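You operate a simulated robot arm through the tools that you are given. There is no shell and no other tool.

Carry out the task below with a simulated robot arm. There is one attempt and no reset: what you move stays moved.

JOB
Clamp the earth lug in the earth post and prove the bond.
Fine: bench socket off first and left off; screw turned to its stop; the prove button must light the green lamp.

It is judged by the outcome, as a careful person would: the job done as asked, and still so three seconds after it is handed in. It fails if anything else is knocked over, pushed out of place, dropped, spilled or broken.

ROBOT AND FRAMES
A 6-joint arm with a fingered hand, fixed in place. Base frame: the origin is on the floor under the middle of its stand, x ahead of it, y to its left, z up; the work surface is at about z = 900. Readings come in mm, rad, newtons and seconds.
With the tool pointing down near the work surface it reaches from about 400 to 940 mm from the base axis. Its first joint turns from -2.897 to 2.897 rad. Payload 5 kg.
Tool frame: the origin (TCP) lies between the finger pads and is the grasp point; the fingertips stand 37 mm ahead of it; z points along the fingers, y is the line along which they close. The gripper opens to 124 mm; its body begins 43 mm behind the TCP. The gripper is a hand of 3 fingers: y runs from the thumb to the fingers, the wrist lies at [-21, -125, -215] in the tool frame, and closing takes about 1.5 s.
Orientation is that of the tool frame in the base frame, as a unit quaternion [x, y, z, w]. With the fingers straight down and the wrist toward the robot, the tool's x, y and z point along [0, 1, 0], [1, 0, 0] and [0, 0, -1] of the base frame.

CONTROLS
- The arm moves only by the tool nudge_tool. Its arguments are lists of equal length, an entry for each row: "dp": the shift along the base's x, y, z in cm, a list of three; "turn": the turn, a rotation vector about the base's x, y, z in rad, a list of three; "grip": the opening, from 0 (shut) to 1 (fully open). In form: {"dp": [[dx, dy, dz], ...], "turn": [[ax, ay, az], ...], "grip": [grip, ...]}. A call has 1 to 20 rows; each row is the pose to reach, as a shift and turn from the pose commanded when the call began. A row lasts 0.2 s, in which the tool goes at most 50 mm and 0.15 rad; a call with a longer step from one row to the next is refused whole, and so is a gripper value outside its range. Where a pose cannot be reached the arm comes as near as it can. A force on the tool above 90 N (or 10 N above the force at the start of the call, whichever is more), or a blocked arm, ends the call early, and 0.2 s more pass. Each finger travels about 72 mm/s and halts on what it meets, pressing with about 28 N; the grip force reading is that of the motor and also rises with nothing between the fingers. The clock runs only during rows and for 0.2 s after the last one: add rows that repeat a pose to give the fingers time. The reply holds the time, the measured pose of the TCP, the force on the tool along the base axes, the opening and the grip force, in the units named above and with some noise, with the torque about the TCP (base axes, N m) and any sound that the robot's microphone picked up, and new pictures: "views" is both (left out), scene, wrist or none.
- Cameras (640 x 400 px; columns grow to the right, rows downward): "scene" is fixed at [397.3, -510.1, 1529.8]; the picture's right is [0.99, -0.17, 0.00], its down [-0.07, -0.42, -0.90] and it looks along [0.15, 0.89, -0.43] (base axes); focal length 325 px, centre (320, 200). "wrist" rides on the gripper at [72, -104, -154] in the tool frame; the picture's right is [-0.83, 0.26, -0.49], its down [-0.51, -0.72, 0.47] and it looks along [-0.23, 0.64, 0.73] (tool axes); focal length 243 px, centre (320, 200). There is no depth. A picture from a camera that has moved, and an enlarged one, comes with that camera's place and axes in the base frame and with its lens. The place of the scene camera against the robot may be out by one fixed shift of up to 25 mm in any direction.
- set_grasp(shape): the hand has 3 fingers and takes this shape, open, in about a second: jaw (thumb against the fingers, like two jaws); tri (thumb and two fingers); tip (a fingertip pinch); poke (one finger out to press); point (the index stretched); flat (the hand flat); cup (the hand cupped); fist (a fist). The gripper value then closes the fingers along that shape, each until it touches; the sizes above hold for jaw. It gives what a move gives, with no picture.
- zoom(camera, box): a new picture of the part [left, top, right, bottom] of that camera's present view, enlarged. The clock stands still meanwhile.
- sign_off(): hands the job in; it is judged then, once.

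Nothing tells you positions but the pictures and the camera data. Unless the task says otherwise, let go and move clear before handing in.

The tools are called after "Request:" by a JSON object that holds its "method" and its "body". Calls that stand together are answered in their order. nudge_tool: Moves the arm, as the interface text tells. Its arguments: {"type":"object","properties":{"dp":{"type":"array","items":{"type":"array","items":{"type":"number"}}},"turn":{"type":"array","items":{"type":"array","items":{"type":"number"}}},"grip":{"type":"array","items":{"type":"number"}},"views":{"type":"string","enum":["both","scene","wrist","none"]}},"required":["dp","turn","grip"]} The other tools are called the same way: set_grasp (shape) gives the hand a shape; zoom (camera, box) takes an enlarged picture of a part of a camera's view; sign_off () hands the job in.

At the start:

```text
clock: 0.0
tcp_pos: [706.7, 236.4, 1217.5]
tool_rot: [0.707, 0.707, 0.0, 0.0]
ft_force: [0.0, 0.3, 0.5]
wrist_torque: [0.02, 0.01, -0.01]
width: 123.8
gripper_force: 0.0
shape: jaw
```

scene: 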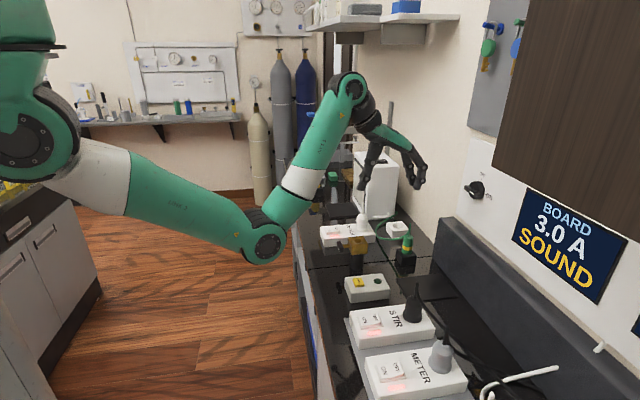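
wrist: 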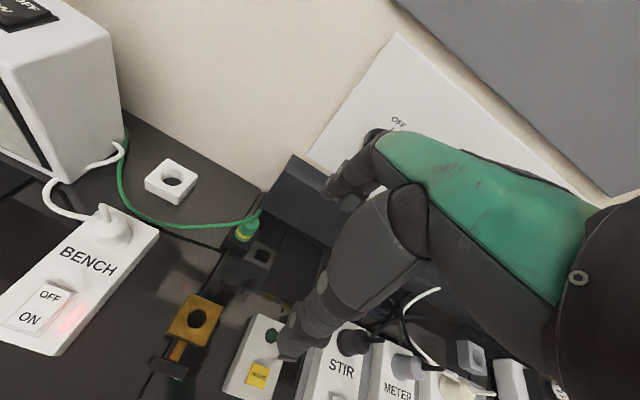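

I see a bench along the right-hand wall with a BENCH socket (red neon lit), a yellow earth post, a prove box with a yellow button and a green lamp, and a green earth lead with its lug near a stand. I'll take a closer look before moving anything.

Request:
{"method": "zoom", "body": {"camera": "scene", "box": [300, 180, 460, 310]}}

Request:
{"method": "zoom", "body": {"camera": "wrist", "box": [0, 120, 320, 400]}}

Request:
{"method": "zoom", "body": {"camera": "scene", "box": [330, 160, 640, 400]}}

Request:
{"method": "zoom", "body": {"camera": "wrist", "box": [140, 200, 340, 400]}}

```text
3.08 times, centred on (380, 245) of scene
camera zoom: at [397.3, -510.1, 1529.8], right [0.99, -0.17, 0.0], down [-0.07, -0.42, -0.9], along [0.15, 0.89, -0.43], focal length 1001 px, centre (135, 62)
```

zoom: 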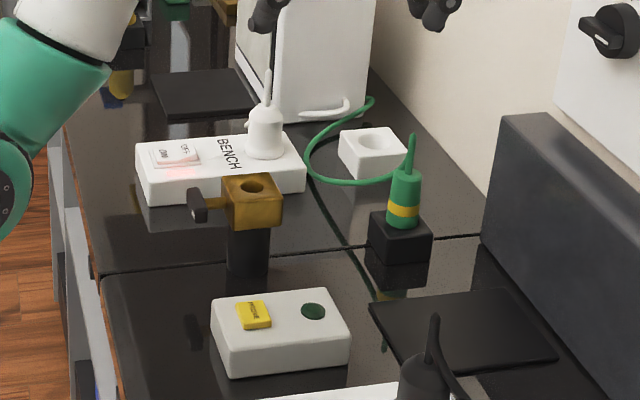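

```text
1.43 times, centred on (160, 260) of wrist
camera zoom: at [602.0, 308.1, 1369.5], right [0.26, -0.83, 0.49], down [-0.72, -0.51, -0.47], along [0.64, -0.23, -0.73], focal length 347 px, centre (549, 114)
```

zoom: 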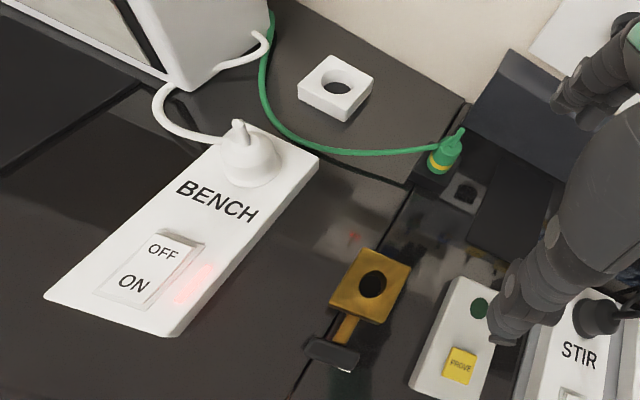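

```text
1.67 times, centred on (485, 280) of scene
camera zoom: at [397.3, -510.1, 1529.8], right [0.99, -0.17, 0.0], down [-0.07, -0.42, -0.9], along [0.15, 0.89, -0.43], focal length 542 px, centre (45, 67)
```

zoom: 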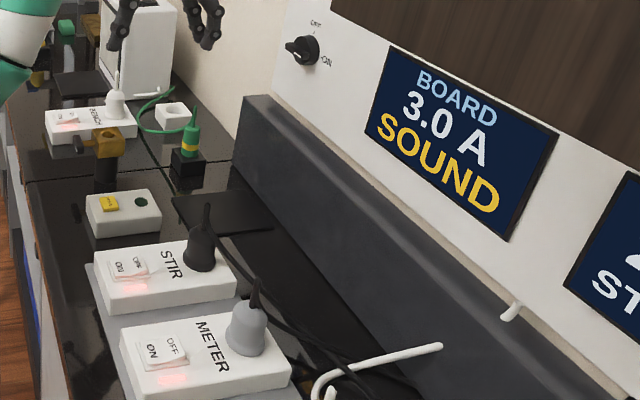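

```text
2.00 times, centred on (240, 300) of wrist
camera zoom: at [602.0, 308.1, 1369.5], right [0.26, -0.83, 0.49], down [-0.72, -0.51, -0.47], along [0.64, -0.23, -0.73], focal length 485 px, centre (480, 0)
```

zoom: 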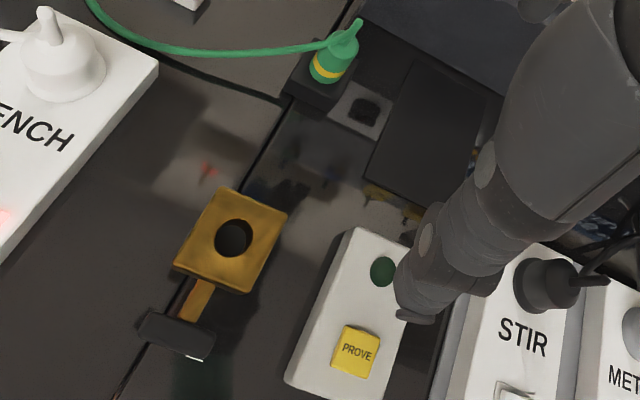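

Wrist and scene rays agree on the layout: BENCH rocker near (615, 448, 950), earth post hole near (650, 291, 1000), and lug near (805, 289, 960). I'll move sideways at this height, which is clear, to look down on the BENCH switch.

Request:
{"method": "nudge_tool", "body": {"dp": [[-3, 3, 0], [-6, 6, 0], [-9, 9, 0], [-12, 12, 0], [-15, 14, 0], [-16, 16, 0]], "turn": [[0, 0, 0], [0, 0, 0], [0, 0, 0], [0, 0, 0], [0, 0, 0], [0, 0, 0]], "grip": [1, 1, 1, 1, 1, 1]}}

```text
clock: 1.4
tcp_pos: [574.1, 403.5, 1185.7]
tool_rot: [0.706, 0.708, 0.003, 0.002]
ft_force: [-0.1, -0.7, -1.4]
wrist_torque: [0.04, -0.01, 0.0]
width: 123.8
gripper_force: 0.0
shape: jaw
out of reach, approached as far as the arm can: row 2, 3, 4, 5, 6
camera wrist: at [468.4, 474.7, 1338.5], right [0.26, -0.83, 0.49], down [-0.72, -0.51, -0.48], along [0.65, -0.23, -0.73], focal length 243 px, centre (320, 200)
```

scene: 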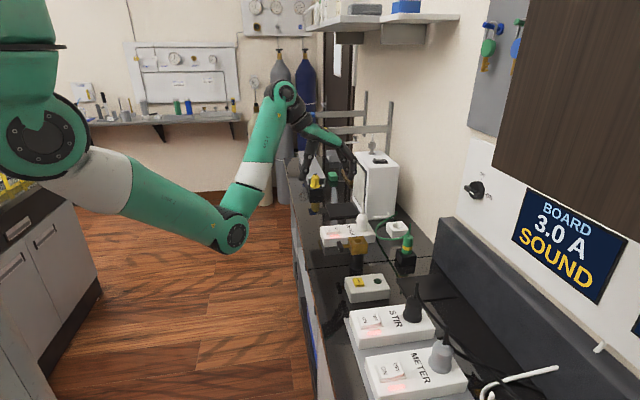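
wrist: 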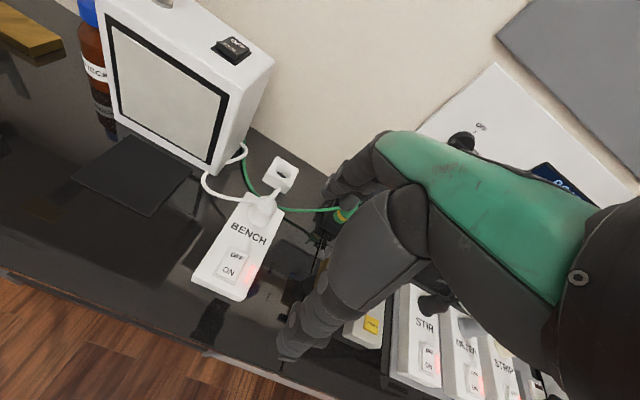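

The BENCH socket is now in clear view with its neon lit. I'll zoom in on the rocker and the socket to see which end is down.

Request:
{"method": "zoom", "body": {"camera": "wrist", "box": [180, 180, 300, 310]}}

Request:
{"method": "zoom", "body": {"camera": "scene", "box": [310, 205, 420, 275]}}

```text
3.08 times, centred on (240, 245) of wrist
camera zoom: at [468.4, 474.7, 1338.5], right [0.26, -0.83, 0.49], down [-0.72, -0.51, -0.48], along [0.65, -0.23, -0.73], focal length 746 px, centre (566, 62)
```

zoom: 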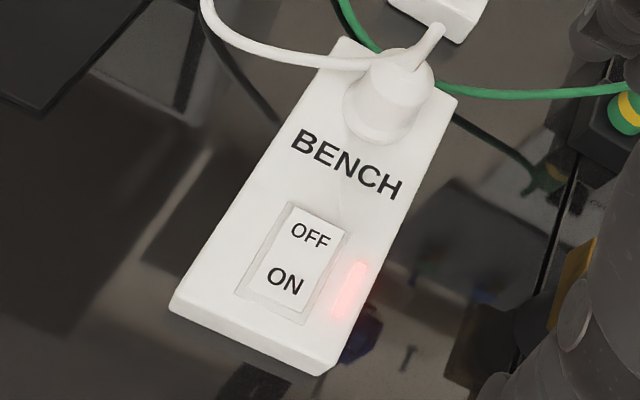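

```text
5.71 times, centred on (365, 240) of scene
camera zoom: at [397.3, -510.1, 1529.8], right [0.99, -0.17, 0.0], down [-0.07, -0.42, -0.9], along [0.15, 0.89, -0.43], focal length 1859 px, centre (63, -29)
```

zoom: 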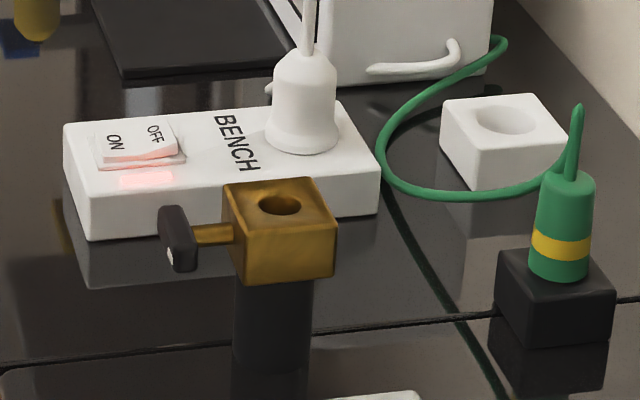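

The rocker's OFF end (wall side, +x) stands proud and the ON end is down, so I'll press the OFF end. I'll set the poke shape and look at where the finger sits.

Request:
{"method": "set_grasp", "body": {"shape": "poke"}}

Request:
{"method": "nudge_tool", "body": {"dp": [[0, 0, 0]], "turn": [[0, 0, 0]], "grip": [1]}}

```text
clock: 2.3
tcp_pos: [574.4, 403.5, 1185.9]
tool_rot: [0.706, 0.708, 0.002, 0.001]
ft_force: [0.6, 0.4, 0.3]
wrist_torque: [0.0, -0.02, -0.01]
width: 0.0
gripper_force: 0.1
shape: poke
```

```text
clock: 2.7
tcp_pos: [573.0, 403.7, 1185.3]
tool_rot: [0.707, 0.707, 0.002, 0.002]
ft_force: [-1.1, 0.5, 1.0]
wrist_torque: [0.01, 0.02, 0.0]
width: 0.0
gripper_force: 0.0
shape: poke
camera wrist: at [468.5, 474.7, 1338.6], right [0.26, -0.83, 0.49], down [-0.72, -0.51, -0.48], along [0.65, -0.23, -0.73], focal length 243 px, centre (320, 200)
```

scene: 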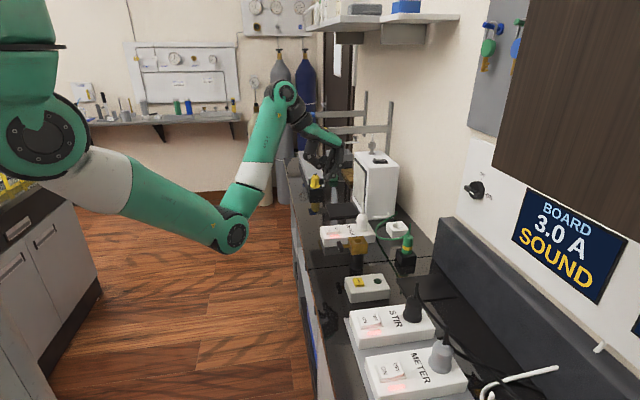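
wrist: 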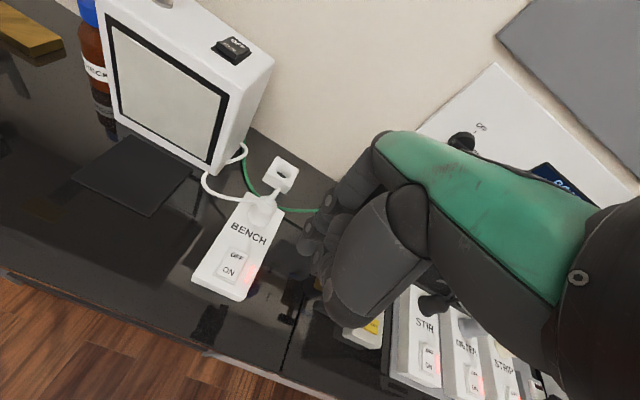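

Request:
{"method": "zoom", "body": {"camera": "wrist", "box": [260, 130, 440, 350]}}

Request:
{"method": "zoom", "body": {"camera": "scene", "box": [270, 70, 390, 210]}}

```text
1.82 times, centred on (350, 240) of wrist
camera zoom: at [468.5, 474.7, 1338.6], right [0.26, -0.83, 0.49], down [-0.72, -0.51, -0.48], along [0.65, -0.23, -0.73], focal length 441 px, centre (266, 127)
```

zoom: 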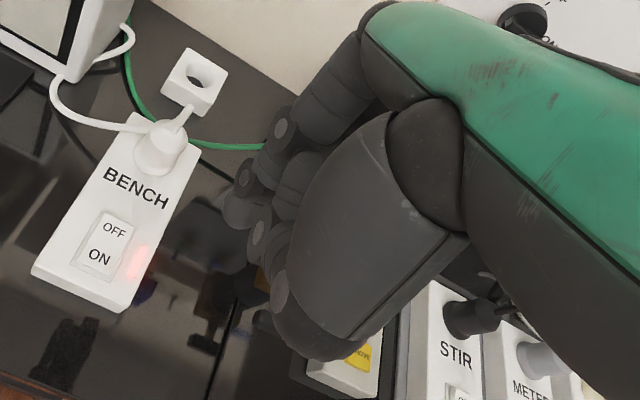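

```text
2.86 times, centred on (330, 140) of scene
camera zoom: at [397.3, -510.1, 1529.8], right [0.99, -0.17, 0.0], down [-0.07, -0.42, -0.9], along [0.15, 0.89, -0.43], focal length 930 px, centre (291, 371)
```

zoom: 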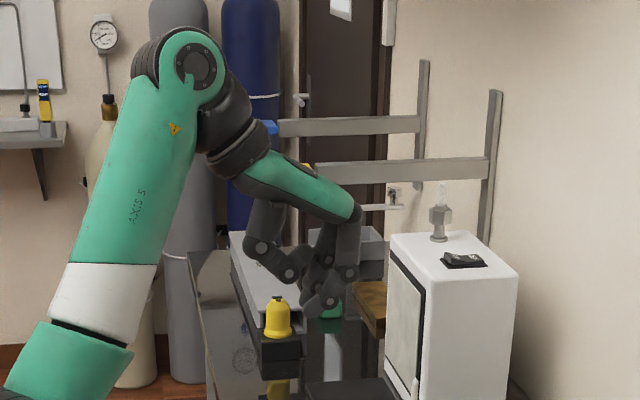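

The poke shape looks bunched up, so I can't tell which finger presses. I'll compare it with the point shape.

Request:
{"method": "set_grasp", "body": {"shape": "point"}}

Request:
{"method": "nudge_tool", "body": {"dp": [[0, 0, 0]], "turn": [[0, 0, 0]], "grip": [1], "views": "none"}}

Request:
{"method": "zoom", "body": {"camera": "wrist", "box": [260, 130, 440, 350]}}

Request:
{"method": "zoom", "body": {"camera": "scene", "box": [290, 90, 390, 210]}}

```text
clock: 3.6
tcp_pos: [572.9, 402.6, 1186.0]
tool_rot: [0.707, 0.707, 0.003, 0.001]
ft_force: [0.5, 0.5, -0.1]
wrist_torque: [-0.01, 0.02, 0.02]
width: 0.0
gripper_force: 0.1
shape: point
```

```text
clock: 4.0
tcp_pos: [574.2, 402.8, 1186.0]
tool_rot: [0.707, 0.708, 0.002, 0.001]
ft_force: [-1.0, 0.8, -1.1]
wrist_torque: [0.03, 0.01, 0.02]
width: 0.0
gripper_force: 0.0
shape: point
```

```text
1.82 times, centred on (350, 240) of wrist
camera zoom: at [468.5, 474.7, 1338.6], right [0.26, -0.83, 0.49], down [-0.72, -0.51, -0.48], along [0.65, -0.23, -0.73], focal length 441 px, centre (266, 127)
```

zoom: 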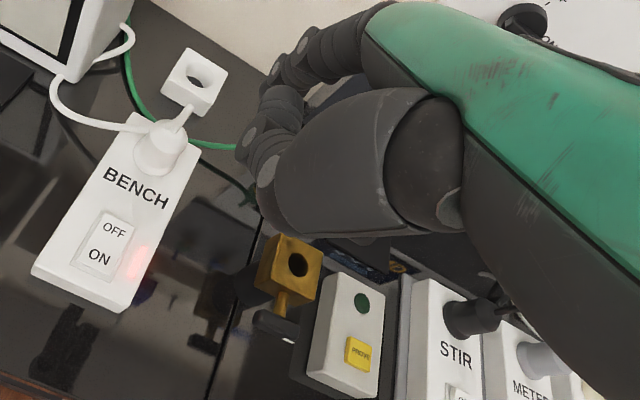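

```text
3.33 times, centred on (340, 150) of scene
camera zoom: at [397.3, -510.1, 1529.8], right [0.99, -0.17, 0.0], down [-0.07, -0.42, -0.9], along [0.15, 0.89, -0.43], focal length 1085 px, centre (253, 367)
```

zoom: 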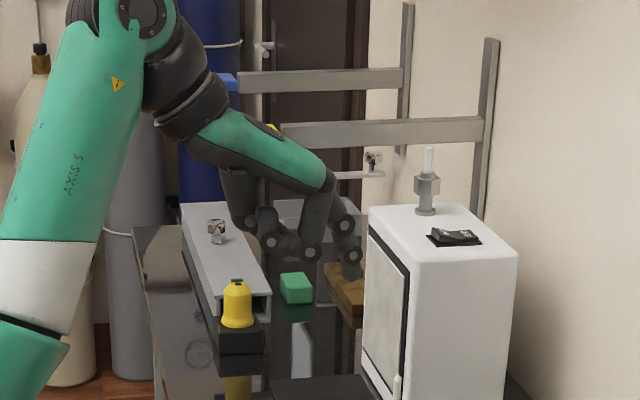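

Request:
{"method": "set_grasp", "body": {"shape": "jaw"}}

Request:
{"method": "nudge_tool", "body": {"dp": [[0, 0, 0], [0, 0, 0], [0, 0, 0], [0, 0, 0], [0, 0, 0], [0, 0, 0], [0, 0, 0], [0, 0, 0]], "turn": [[0, 0, 0], [0, 0, 0], [0, 0, 0], [0, 0, 0], [0, 0, 0], [0, 0, 0], [0, 0, 0], [0, 0, 0]], "grip": [0, 0, 0, 0, 0, 0, 0, 0], "views": "none"}}

Request:
{"method": "zoom", "body": {"camera": "wrist", "box": [260, 130, 440, 350]}}

Request:
{"method": "zoom", "body": {"camera": "scene", "box": [290, 90, 390, 210]}}

```text
clock: 4.9
tcp_pos: [573.8, 402.0, 1185.8]
tool_rot: [0.707, 0.708, 0.002, 0.001]
ft_force: [0.5, -0.3, -0.2]
wrist_torque: [0.02, 0.0, 0.03]
width: 124.0
gripper_force: 0.0
shape: jaw
```

```text
clock: 6.7
tcp_pos: [574.2, 403.2, 1185.7]
tool_rot: [0.707, 0.707, 0.002, 0.001]
ft_force: [0.1, -0.6, -0.4]
wrist_torque: [-0.02, -0.02, -0.01]
width: 0.0
gripper_force: 28.1
shape: jaw
```

```text
1.82 times, centred on (350, 240) of wrist
camera zoom: at [468.5, 474.6, 1338.5], right [0.26, -0.83, 0.49], down [-0.72, -0.51, -0.48], along [0.65, -0.23, -0.73], focal length 441 px, centre (266, 127)
```

zoom: 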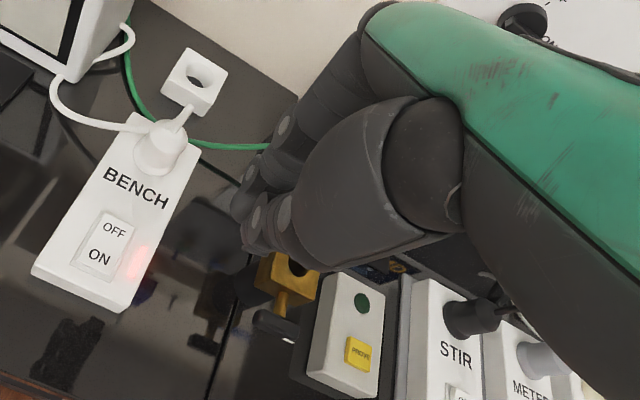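

```text
3.33 times, centred on (340, 150) of scene
camera zoom: at [397.3, -510.1, 1529.8], right [0.99, -0.17, 0.0], down [-0.07, -0.42, -0.9], along [0.15, 0.89, -0.43], focal length 1085 px, centre (253, 367)
```

zoom: 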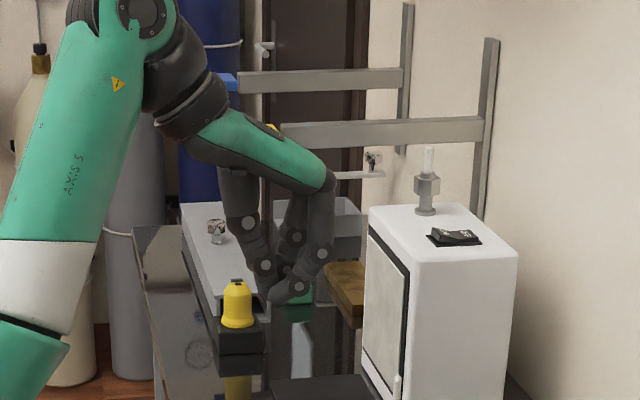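

Closed jaw gives a fairly broad tip. I'll check the poke shape closed and the tip pinch closed, which may be narrower.

Request:
{"method": "set_grasp", "body": {"shape": "poke"}}

Request:
{"method": "nudge_tool", "body": {"dp": [[0, 0, 0], [0, 0, 0], [0, 0, 0], [0, 0, 0], [0, 0, 0], [0, 0, 0], [0, 0, 0], [0, 0, 0]], "turn": [[0, 0, 0], [0, 0, 0], [0, 0, 0], [0, 0, 0], [0, 0, 0], [0, 0, 0], [0, 0, 0], [0, 0, 0]], "grip": [0, 0, 0, 0, 0, 0, 0, 0], "views": "none"}}

Request:
{"method": "zoom", "body": {"camera": "wrist", "box": [280, 150, 400, 290]}}

Request:
{"method": "zoom", "body": {"camera": "scene", "box": [310, 110, 370, 190]}}

Request:
{"method": "set_grasp", "body": {"shape": "tip"}}

Request:
{"method": "nudge_tool", "body": {"dp": [[0, 0, 0], [0, 0, 0], [0, 0, 0], [0, 0, 0], [0, 0, 0], [0, 0, 0], [0, 0, 0], [0, 0, 0]], "turn": [[0, 0, 0], [0, 0, 0], [0, 0, 0], [0, 0, 0], [0, 0, 0], [0, 0, 0], [0, 0, 0], [0, 0, 0]], "grip": [0, 0, 0, 0, 0, 0, 0, 0], "views": "none"}}

Request:
{"method": "zoom", "body": {"camera": "wrist", "box": [280, 150, 400, 290]}}

Request:
{"method": "zoom", "body": {"camera": "scene", "box": [310, 110, 370, 190]}}

```text
clock: 7.6
tcp_pos: [573.4, 403.3, 1184.3]
tool_rot: [0.706, 0.709, 0.003, 0.002]
ft_force: [0.1, 0.7, 0.5]
wrist_torque: [-0.01, -0.02, 0.0]
width: 0.1
gripper_force: 0.0
shape: poke
```

```text
clock: 9.4
tcp_pos: [572.9, 403.2, 1185.4]
tool_rot: [0.707, 0.708, 0.003, 0.002]
ft_force: [0.5, 0.2, -0.1]
wrist_torque: [0.02, -0.01, -0.01]
width: 0.0
gripper_force: 27.4
shape: jaw
```

```text
2.86 times, centred on (340, 220) of wrist
camera zoom: at [468.5, 474.7, 1338.6], right [0.26, -0.83, 0.49], down [-0.72, -0.51, -0.48], along [0.65, -0.23, -0.73], focal length 693 px, centre (263, 143)
```

zoom: 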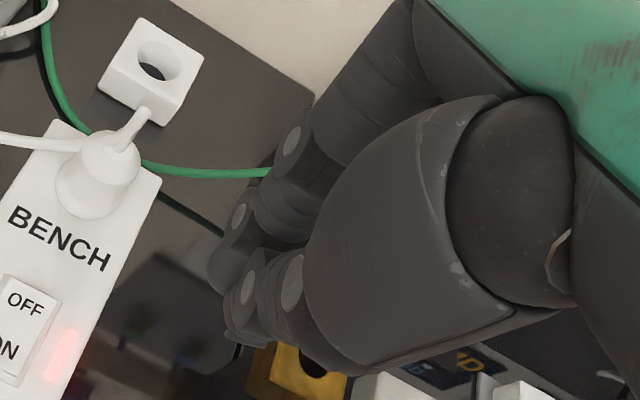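

```text
5.00 times, centred on (340, 150) of scene
camera zoom: at [397.3, -510.1, 1529.8], right [0.99, -0.17, 0.0], down [-0.07, -0.42, -0.9], along [0.15, 0.89, -0.43], focal length 1627 px, centre (220, 450)
```

zoom: 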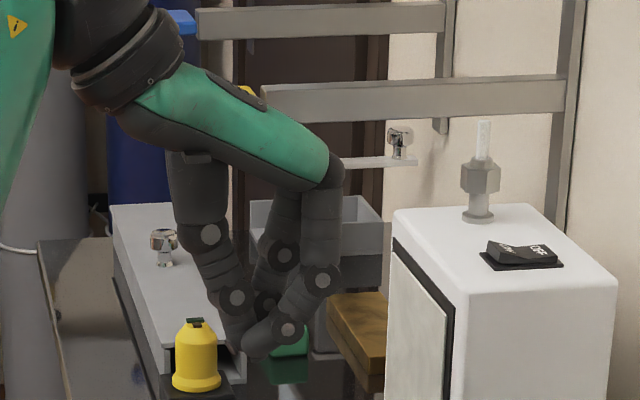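

```text
clock: 10.3
tcp_pos: [574.6, 402.4, 1186.1]
tool_rot: [0.707, 0.708, 0.003, 0.002]
ft_force: [0.5, -0.6, 0.9]
wrist_torque: [0.0, -0.01, 0.0]
width: 123.5
gripper_force: 0.0
shape: tip
```

```text
clock: 12.1
tcp_pos: [574.6, 402.6, 1184.7]
tool_rot: [0.706, 0.708, 0.002, 0.002]
ft_force: [-0.1, 0.3, -1.0]
wrist_torque: [0.03, -0.01, -0.02]
width: 0.0
gripper_force: 28.4
shape: tip
```

```text
2.86 times, centred on (340, 220) of wrist
camera zoom: at [468.5, 474.6, 1338.5], right [0.26, -0.83, 0.49], down [-0.72, -0.51, -0.48], along [0.65, -0.23, -0.73], focal length 693 px, centre (263, 143)
```

zoom: 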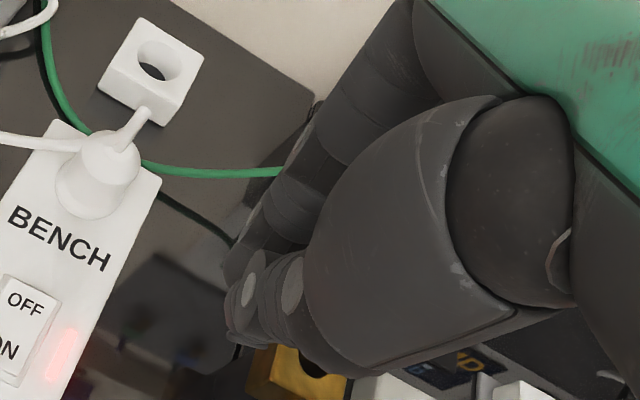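

```text
5.00 times, centred on (340, 150) of scene
camera zoom: at [397.3, -510.1, 1529.8], right [0.99, -0.17, 0.0], down [-0.07, -0.42, -0.9], along [0.15, 0.89, -0.43], focal length 1627 px, centre (220, 450)
```

zoom: 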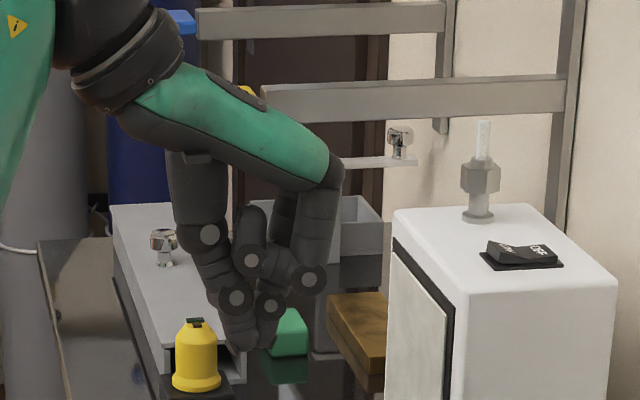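

The tip pinch closed gives a narrow point at the TCP, lowest about 30 mm ahead of it. The BENCH plug stands at x≈700, so I'll lean the hand back (fingers pointing forward and down) and approach the OFF end at about (626, 450, 946) from above.

Request:
{"method": "nudge_tool", "body": {"dp": [[2, 1.5, -2], [4, 3, -4], [5, 4, -6], [6, 5, -8], [6.5, 5.4, -10]], "turn": [[0, -0.1, 0], [0, -0.2, 0], [0, -0.3, 0], [0, -0.4, 0], [0, -0.5, 0]], "grip": [0, 0, 0, 0, 0]}}

```text
clock: 13.3
tcp_pos: [637.4, 458.7, 1083.1]
tool_rot: [0.685, 0.685, 0.175, 0.175]
ft_force: [-0.1, -0.7, -0.1]
wrist_torque: [-0.01, -0.01, 0.01]
width: 0.0
gripper_force: 27.5
shape: tip
camera wrist: at [472.8, 530.8, 1167.2], right [-0.01, -0.83, 0.56], down [-0.41, -0.51, -0.76], along [0.91, -0.23, -0.33], focal length 243 px, centre (320, 200)
```

scene: 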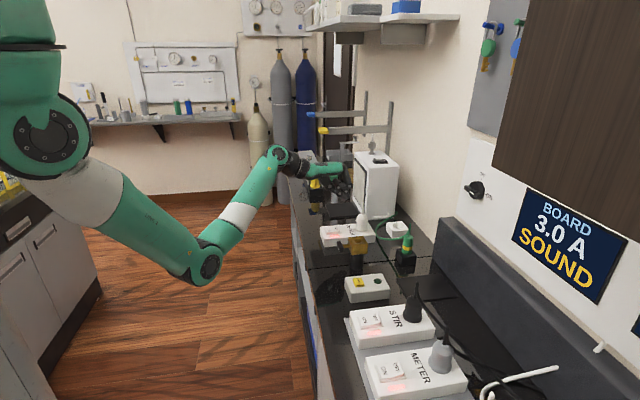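
wrist: 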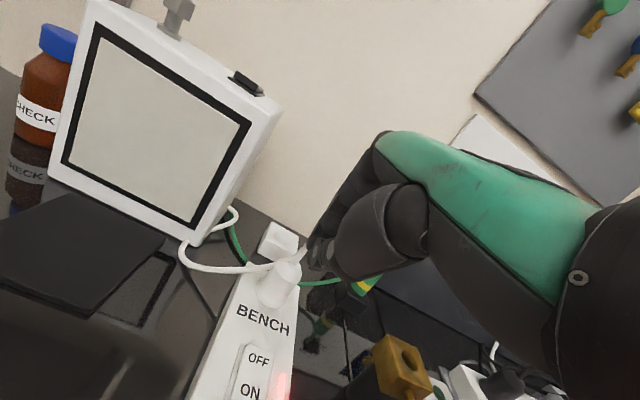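

The tilted pose is reachable. Next I'll centre over the OFF end and go down to about 15 mm above it.

Request:
{"method": "nudge_tool", "body": {"dp": [[-2.6, -0.9, 0], [-2.6, -0.9, -3], [-2.6, -0.9, -6], [-2.6, -0.9, -8.5]], "turn": [[0, 0, 0], [0, 0, 0], [0, 0, 0], [0, 0, 0]], "grip": [0, 0, 0, 0]}}

Request:
{"method": "zoom", "body": {"camera": "scene", "box": [310, 190, 410, 250]}}

Request:
{"method": "zoom", "body": {"camera": "wrist", "box": [200, 180, 400, 320]}}

```text
clock: 14.3
tcp_pos: [613.0, 452.4, 998.4]
tool_rot: [0.685, 0.685, 0.175, 0.175]
ft_force: [-0.1, -0.1, 0.0]
wrist_torque: [-0.02, -0.01, -0.05]
width: 0.0
gripper_force: 28.6
shape: tip
camera wrist: at [447.2, 523.9, 1083.3], right [-0.01, -0.83, 0.56], down [-0.41, -0.51, -0.76], along [0.91, -0.23, -0.33], focal length 243 px, centre (320, 200)
```

scene: 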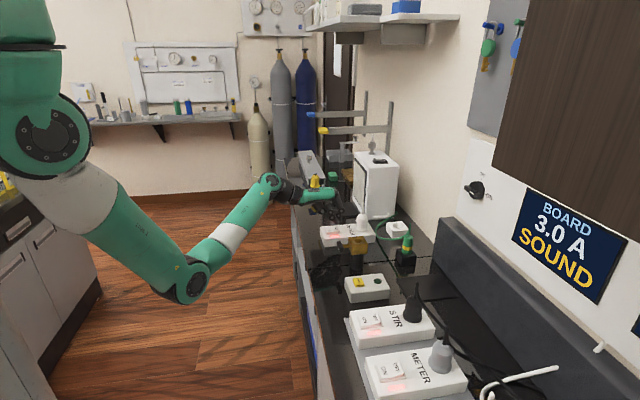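
wrist: 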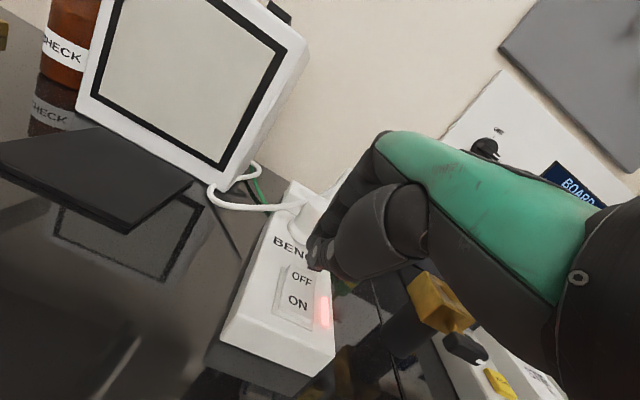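

```text
6.40 times, centred on (360, 220) of scene
camera zoom: at [397.3, -510.1, 1529.8], right [0.99, -0.17, 0.0], down [-0.07, -0.42, -0.9], along [0.15, 0.89, -0.43], focal length 2082 px, centre (64, 72)
```

zoom: 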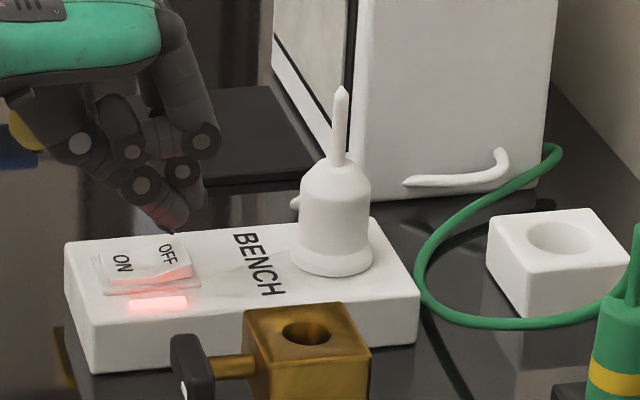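

```text
2.86 times, centred on (300, 250) of wrist
camera zoom: at [447.2, 523.9, 1083.3], right [-0.01, -0.83, 0.56], down [-0.41, -0.51, -0.76], along [0.91, -0.23, -0.33], focal length 693 px, centre (377, 57)
```

zoom: 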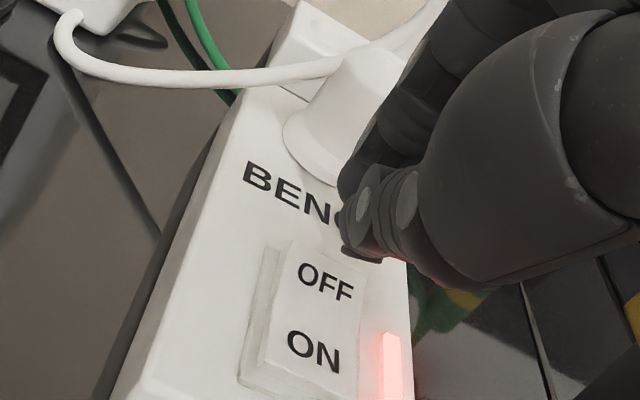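

The pinch tip is roughly 15 mm above the OFF end. I'll shift it slightly and press down in small steps, watching the force and the neon.

Request:
{"method": "nudge_tool", "body": {"dp": [[0.3, 0.3, 0], [0.3, 0.3, -0.5], [0.3, 0.3, -1.0], [0.3, 0.3, -1.4], [0.3, 0.3, -1.7]], "turn": [[0, 0, 0], [0, 0, 0], [0, 0, 0], [0, 0, 0], [0, 0, 0]], "grip": [0, 0, 0, 0, 0], "views": "none"}}

Request:
{"method": "zoom", "body": {"camera": "scene", "box": [310, 190, 410, 250]}}

Request:
{"method": "zoom", "body": {"camera": "wrist", "box": [200, 180, 400, 320]}}

```text
clock: 15.5
tcp_pos: [617.4, 454.3, 981.0]
tool_rot: [0.685, 0.685, 0.175, 0.174]
ft_force: [0.2, 0.2, 0.7]
wrist_torque: [-0.02, 0.02, 0.01]
width: 0.0
gripper_force: 28.0
shape: tip
```

```text
6.40 times, centred on (360, 220) of scene
camera zoom: at [397.3, -510.1, 1529.8], right [0.99, -0.17, 0.0], down [-0.07, -0.42, -0.9], along [0.15, 0.89, -0.43], focal length 2082 px, centre (64, 72)
```

zoom: 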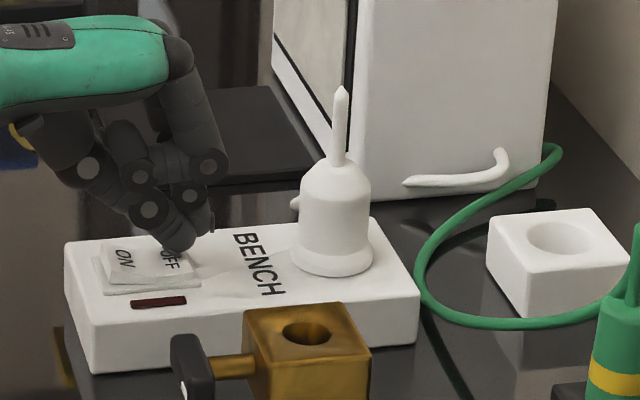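

```text
2.86 times, centred on (300, 250) of wrist
camera zoom: at [452.1, 526.7, 1066.8], right [-0.01, -0.83, 0.56], down [-0.41, -0.51, -0.76], along [0.91, -0.23, -0.33], focal length 693 px, centre (377, 57)
```

zoom: 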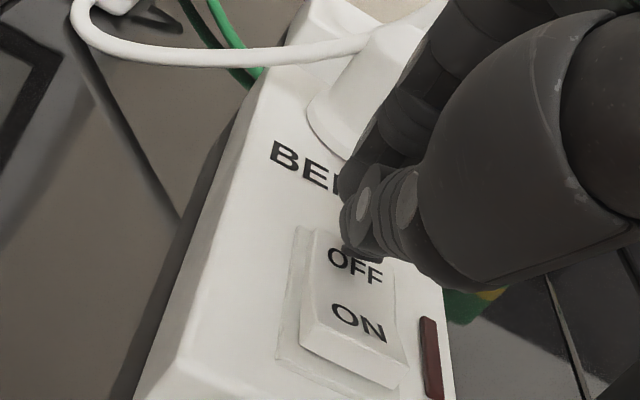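

The neon has gone dark and the rocker's ON end is now up, so the BENCH socket is off. I'll lift straight up, level the tool, and move over to inspect the earth post and lug.

Request:
{"method": "nudge_tool", "body": {"dp": [[0, 0, 4.5], [0, 0, 9], [0, -1, 13], [0, -5, 16], [0.5, -9.5, 18], [1, -14, 20], [2, -18, 20], [2.5, -21, 20]], "turn": [[0, 0, 0], [0, 0, 0], [0, 0.1, 0], [0, 0.2, 0], [0, 0.3, 0], [0, 0.4, 0], [0, 0.5, 0], [0, 0.5, 0]], "grip": [0, 0, 0, 0, 0, 0, 0, 0]}}

Request:
{"method": "zoom", "body": {"camera": "wrist", "box": [140, 180, 320, 400]}}

Request:
{"method": "zoom", "body": {"camera": "scene", "box": [335, 225, 425, 305]}}

```text
clock: 17.3
tcp_pos: [642.3, 244.2, 1183.4]
tool_rot: [0.708, 0.707, 0.0, 0.0]
ft_force: [1.0, 0.5, 0.8]
wrist_torque: [0.02, 0.0, -0.01]
width: 0.0
gripper_force: 27.7
shape: tip
camera wrist: at [538.3, 316.7, 1337.9], right [0.26, -0.83, 0.49], down [-0.72, -0.51, -0.47], along [0.64, -0.23, -0.73], focal length 243 px, centre (320, 200)
```

scene: 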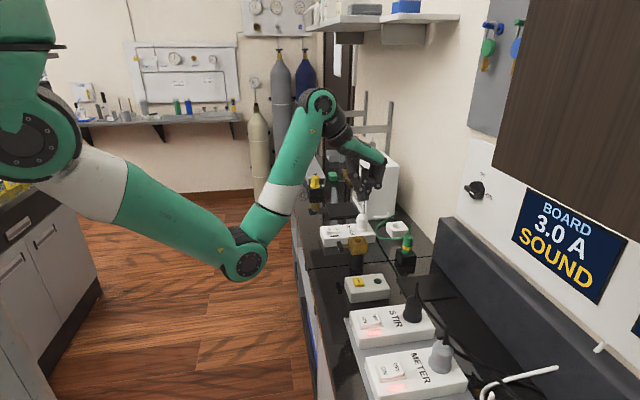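
wrist: 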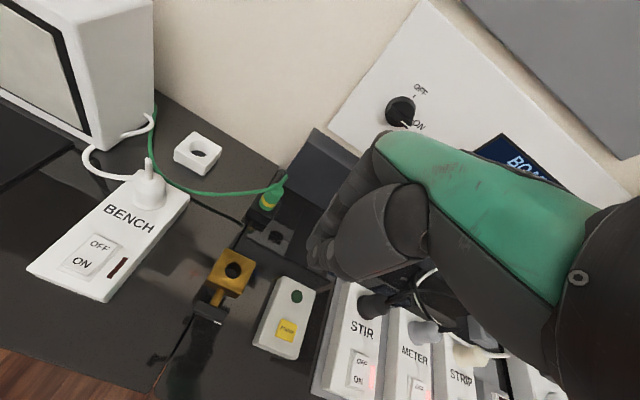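

```text
1.82 times, centred on (230, 290) of wrist
camera zoom: at [538.3, 316.7, 1337.9], right [0.26, -0.83, 0.49], down [-0.72, -0.51, -0.47], along [0.64, -0.23, -0.73], focal length 441 px, centre (484, 36)
```

zoom: 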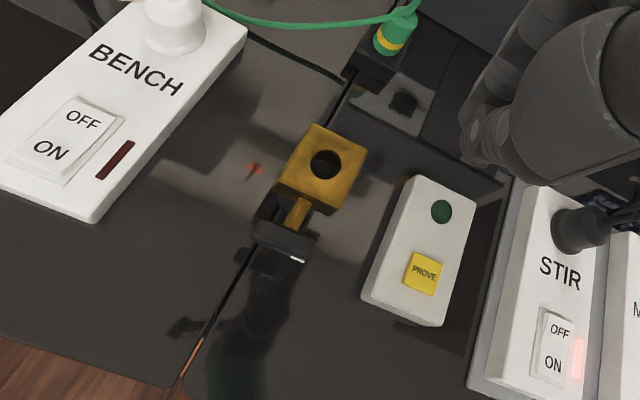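

```text
5.00 times, centred on (380, 265) of scene
camera zoom: at [397.3, -510.1, 1529.8], right [0.99, -0.17, 0.0], down [-0.07, -0.42, -0.9], along [0.15, 0.89, -0.43], focal length 1627 px, centre (20, -125)
```

zoom: 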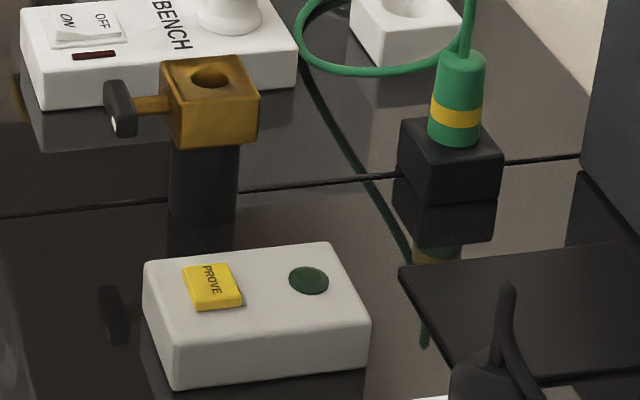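

Request:
{"method": "zoom", "body": {"camera": "wrist", "box": [190, 235, 270, 335]}}

Request:
{"method": "zoom", "body": {"camera": "scene", "box": [345, 230, 375, 260]}}

Request:
{"method": "zoom", "body": {"camera": "wrist", "box": [230, 160, 310, 260]}}

Request:
{"method": "zoom", "body": {"camera": "scene", "box": [385, 215, 425, 275]}}

```text
4.00 times, centred on (230, 285) of wrist
camera zoom: at [538.3, 316.7, 1337.9], right [0.26, -0.83, 0.49], down [-0.72, -0.51, -0.47], along [0.64, -0.23, -0.73], focal length 970 px, centre (680, -140)
```

zoom: 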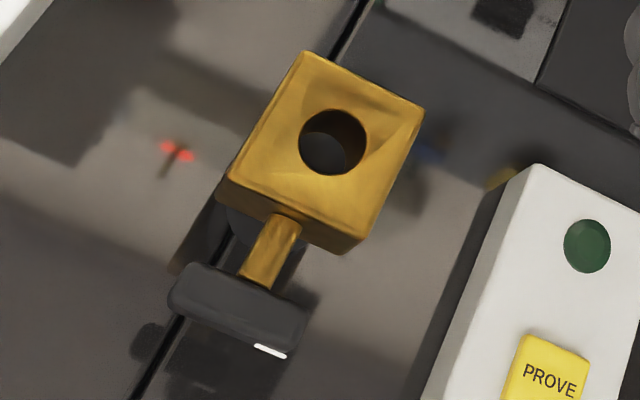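

```text
13.33 times, centred on (360, 245) of scene
camera zoom: at [397.3, -510.1, 1529.8], right [0.99, -0.17, 0.0], down [-0.07, -0.42, -0.9], along [0.15, 0.89, -0.43], focal length 4339 px, centre (-213, -400)
```

zoom: 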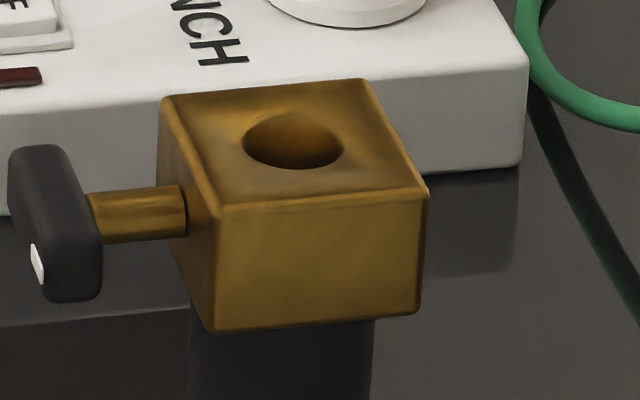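

```text
4.00 times, centred on (270, 210) of wrist
camera zoom: at [538.3, 316.7, 1337.9], right [0.26, -0.83, 0.49], down [-0.72, -0.51, -0.47], along [0.64, -0.23, -0.73], focal length 970 px, centre (520, 160)
```

zoom: 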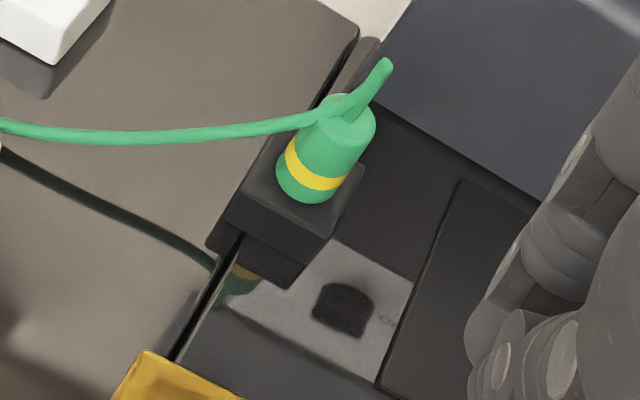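

```text
6.67 times, centred on (405, 245) of scene
camera zoom: at [397.3, -510.1, 1529.8], right [0.99, -0.17, 0.0], down [-0.07, -0.42, -0.9], along [0.15, 0.89, -0.43], focal length 2169 px, centre (-247, -100)
```

zoom: 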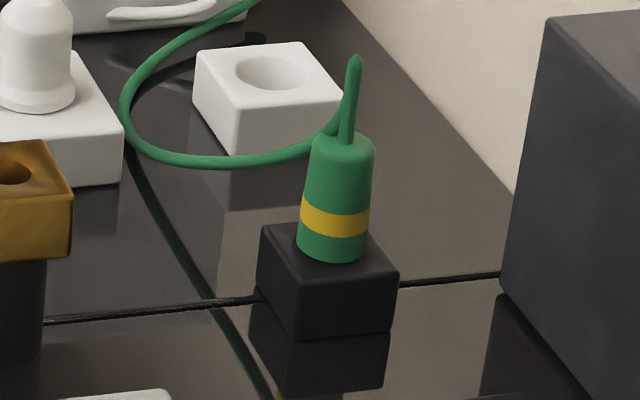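

The post block's hole centre is about (650, 290, 993), with its clamp bar on the robot side. The lug's axis is about (805, 291), boot from z≈947 to 1000, with its cable stub up to about 1043. I'll take jaw shape, half open it, and move above the lug.

Request:
{"method": "set_grasp", "body": {"shape": "jaw"}}

Request:
{"method": "nudge_tool", "body": {"dp": [[4.2, 1.2, 0], [8.4, 2.4, 0], [12.6, 3.6, -2], [16.2, 4.7, -5], [16.2, 4.7, -7], [16.2, 4.7, -7]], "turn": [[0, 0, 0], [0, 0, 0], [0, 0, 0], [0, 0, 0], [0, 0, 0], [0, 0, 0]], "grip": [0.65, 0.65, 0.65, 0.65, 0.65, 0.65]}}

Request:
{"method": "zoom", "body": {"camera": "scene", "box": [360, 170, 460, 270]}}

Request:
{"method": "zoom", "body": {"camera": "wrist", "box": [240, 150, 420, 350]}}

```text
clock: 18.2
tcp_pos: [642.4, 246.4, 1183.3]
tool_rot: [0.707, 0.707, 0.0, 0.001]
ft_force: [0.5, 1.7, -0.3]
wrist_torque: [-0.01, -0.02, 0.03]
width: 123.5
gripper_force: 0.0
shape: jaw
```

```text
clock: 19.6
tcp_pos: [804.6, 289.6, 1114.0]
tool_rot: [0.707, 0.707, 0.0, 0.001]
ft_force: [0.0, 0.0, 0.7]
wrist_torque: [-0.03, 0.01, 0.03]
width: 80.9
gripper_force: 0.1
shape: jaw
camera wrist: at [699.7, 361.8, 1267.3], right [0.26, -0.83, 0.49], down [-0.72, -0.51, -0.47], along [0.64, -0.23, -0.73], focal length 243 px, centre (320, 200)
```

scene: 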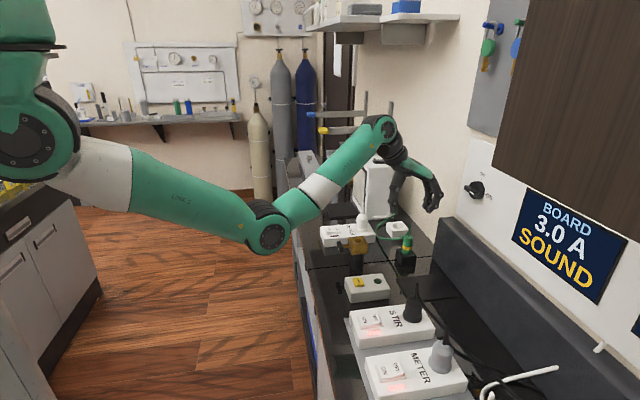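
wrist: 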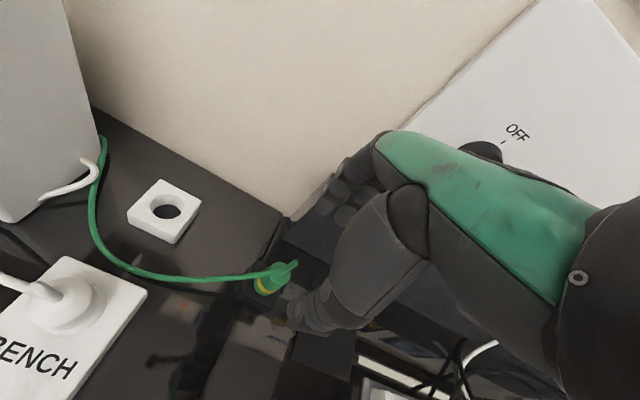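

```text
4.00 times, centred on (410, 220) of scene
camera zoom: at [397.3, -510.1, 1529.8], right [0.99, -0.17, 0.0], down [-0.07, -0.42, -0.9], along [0.15, 0.89, -0.43], focal length 1302 px, centre (-40, 120)
```

zoom: 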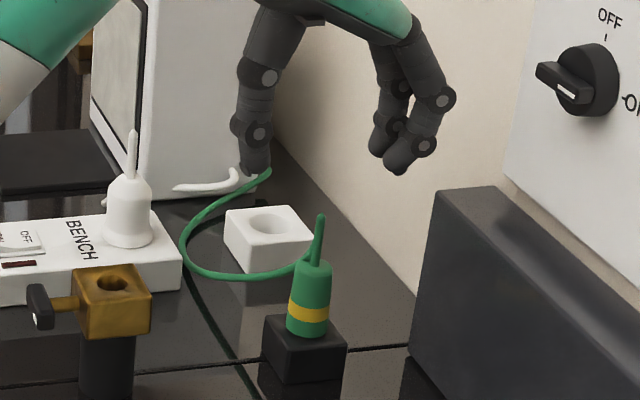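

```text
2.00 times, centred on (330, 250) of wrist
camera zoom: at [699.7, 361.8, 1267.3], right [0.26, -0.83, 0.49], down [-0.72, -0.51, -0.47], along [0.64, -0.23, -0.73], focal length 485 px, centre (300, 100)
```

zoom: 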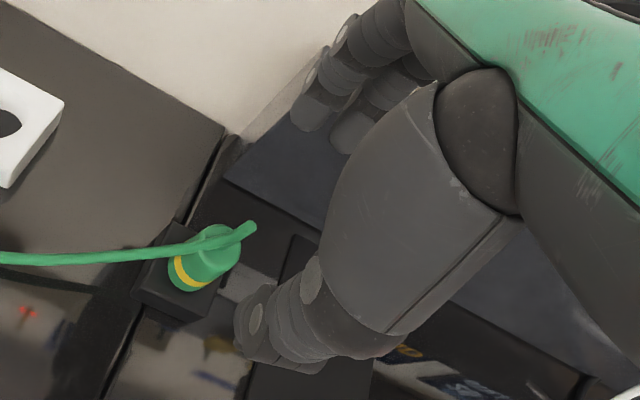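

Request:
{"method": "zoom", "body": {"camera": "wrist", "box": [240, 250, 310, 310]}}

Request:
{"method": "zoom", "body": {"camera": "scene", "box": [385, 200, 425, 270]}}

```text
6.67 times, centred on (275, 280) of wrist
camera zoom: at [699.7, 361.8, 1267.3], right [0.26, -0.83, 0.49], down [-0.72, -0.51, -0.47], along [0.64, -0.23, -0.73], focal length 1618 px, centre (620, -333)
```

zoom: 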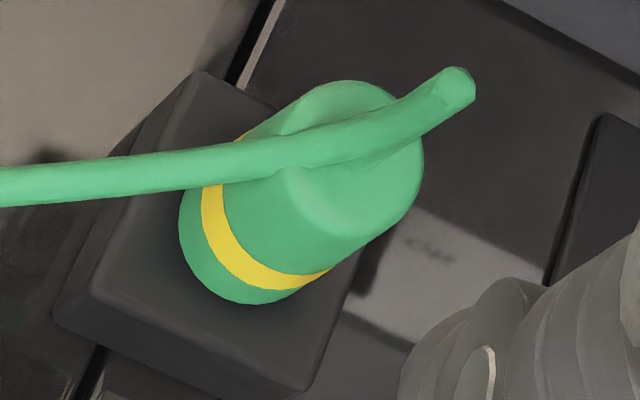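

```text
5.71 times, centred on (405, 235) of scene
camera zoom: at [397.3, -510.1, 1529.8], right [0.99, -0.17, 0.0], down [-0.07, -0.42, -0.9], along [0.15, 0.89, -0.43], focal length 1859 px, centre (-166, 0)
```

zoom: 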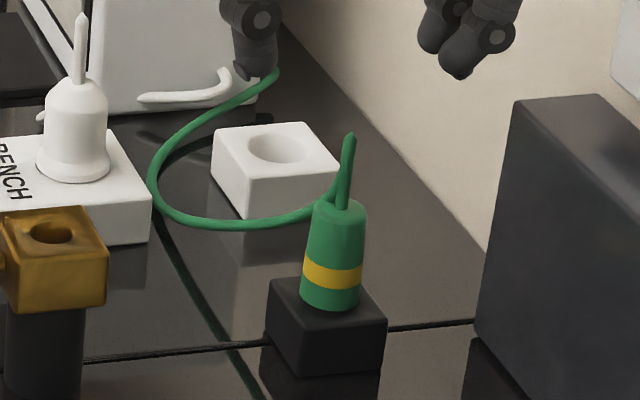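

The wrist view puts the lug axis at (806, 291.5), within 2 mm of the hand. I'll correct that and lower the open jaws around the boot in steps.

Request:
{"method": "nudge_tool", "body": {"dp": [[0.15, 0.2, -2], [0.15, 0.2, -5], [0.15, 0.2, -8], [0.15, 0.2, -10.5], [0.15, 0.2, -10.5]], "turn": [[0, 0, 0], [0, 0, 0], [0, 0, 0], [0, 0, 0], [0, 0, 0]], "grip": [0.65, 0.65, 0.65, 0.65, 0.65]}}

Request:
{"method": "zoom", "body": {"camera": "scene", "box": [365, 190, 455, 280]}}

Request:
{"method": "zoom", "body": {"camera": "wrist", "box": [240, 150, 420, 350]}}

```text
clock: 20.8
tcp_pos: [805.9, 290.9, 1008.8]
tool_rot: [0.707, 0.707, 0.0, 0.001]
ft_force: [-1.0, 0.6, 0.7]
wrist_torque: [-0.01, -0.02, -0.01]
width: 80.7
gripper_force: 0.0
shape: jaw
camera wrist: at [701.9, 363.2, 1162.0], right [0.26, -0.83, 0.49], down [-0.72, -0.51, -0.47], along [0.64, -0.23, -0.73], focal length 243 px, centre (320, 200)
```

scene: 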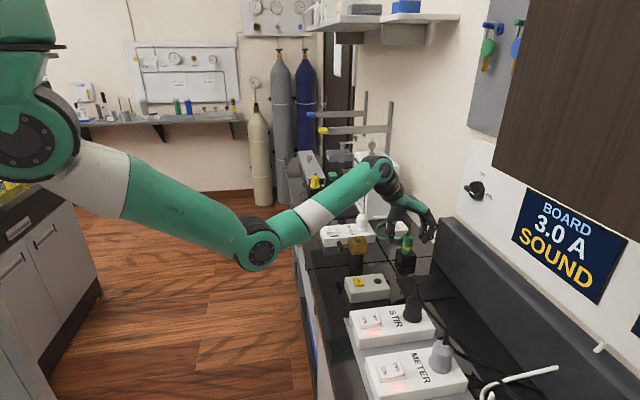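
wrist: 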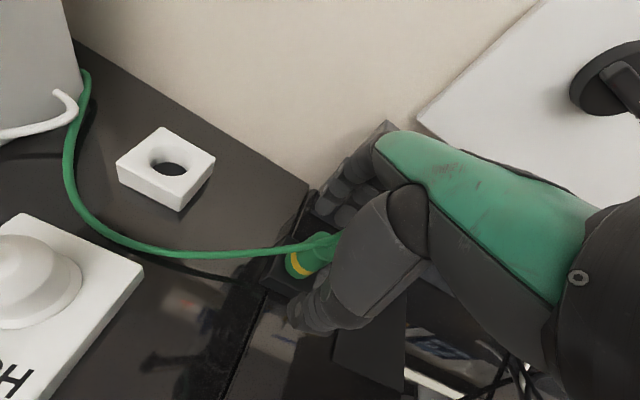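

```text
4.44 times, centred on (410, 235) of scene
camera zoom: at [397.3, -510.1, 1529.8], right [0.99, -0.17, 0.0], down [-0.07, -0.42, -0.9], along [0.15, 0.89, -0.43], focal length 1446 px, centre (-80, 44)
```

zoom: 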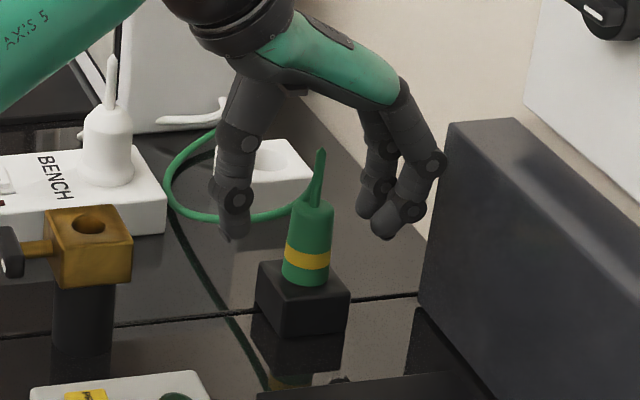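

```text
2.00 times, centred on (330, 250) of wrist
camera zoom: at [701.9, 363.2, 1162.0], right [0.26, -0.83, 0.49], down [-0.72, -0.51, -0.47], along [0.64, -0.23, -0.73], focal length 485 px, centre (300, 100)
```

zoom: 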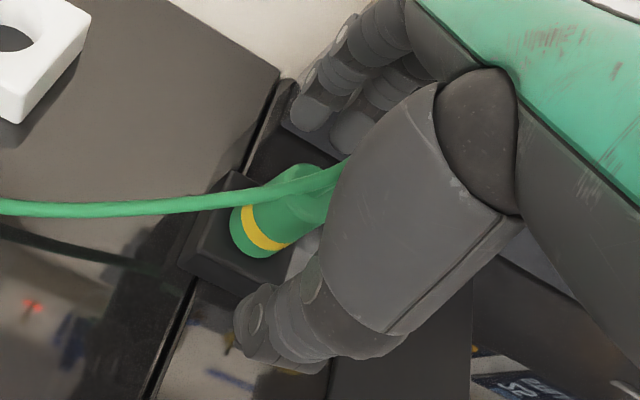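

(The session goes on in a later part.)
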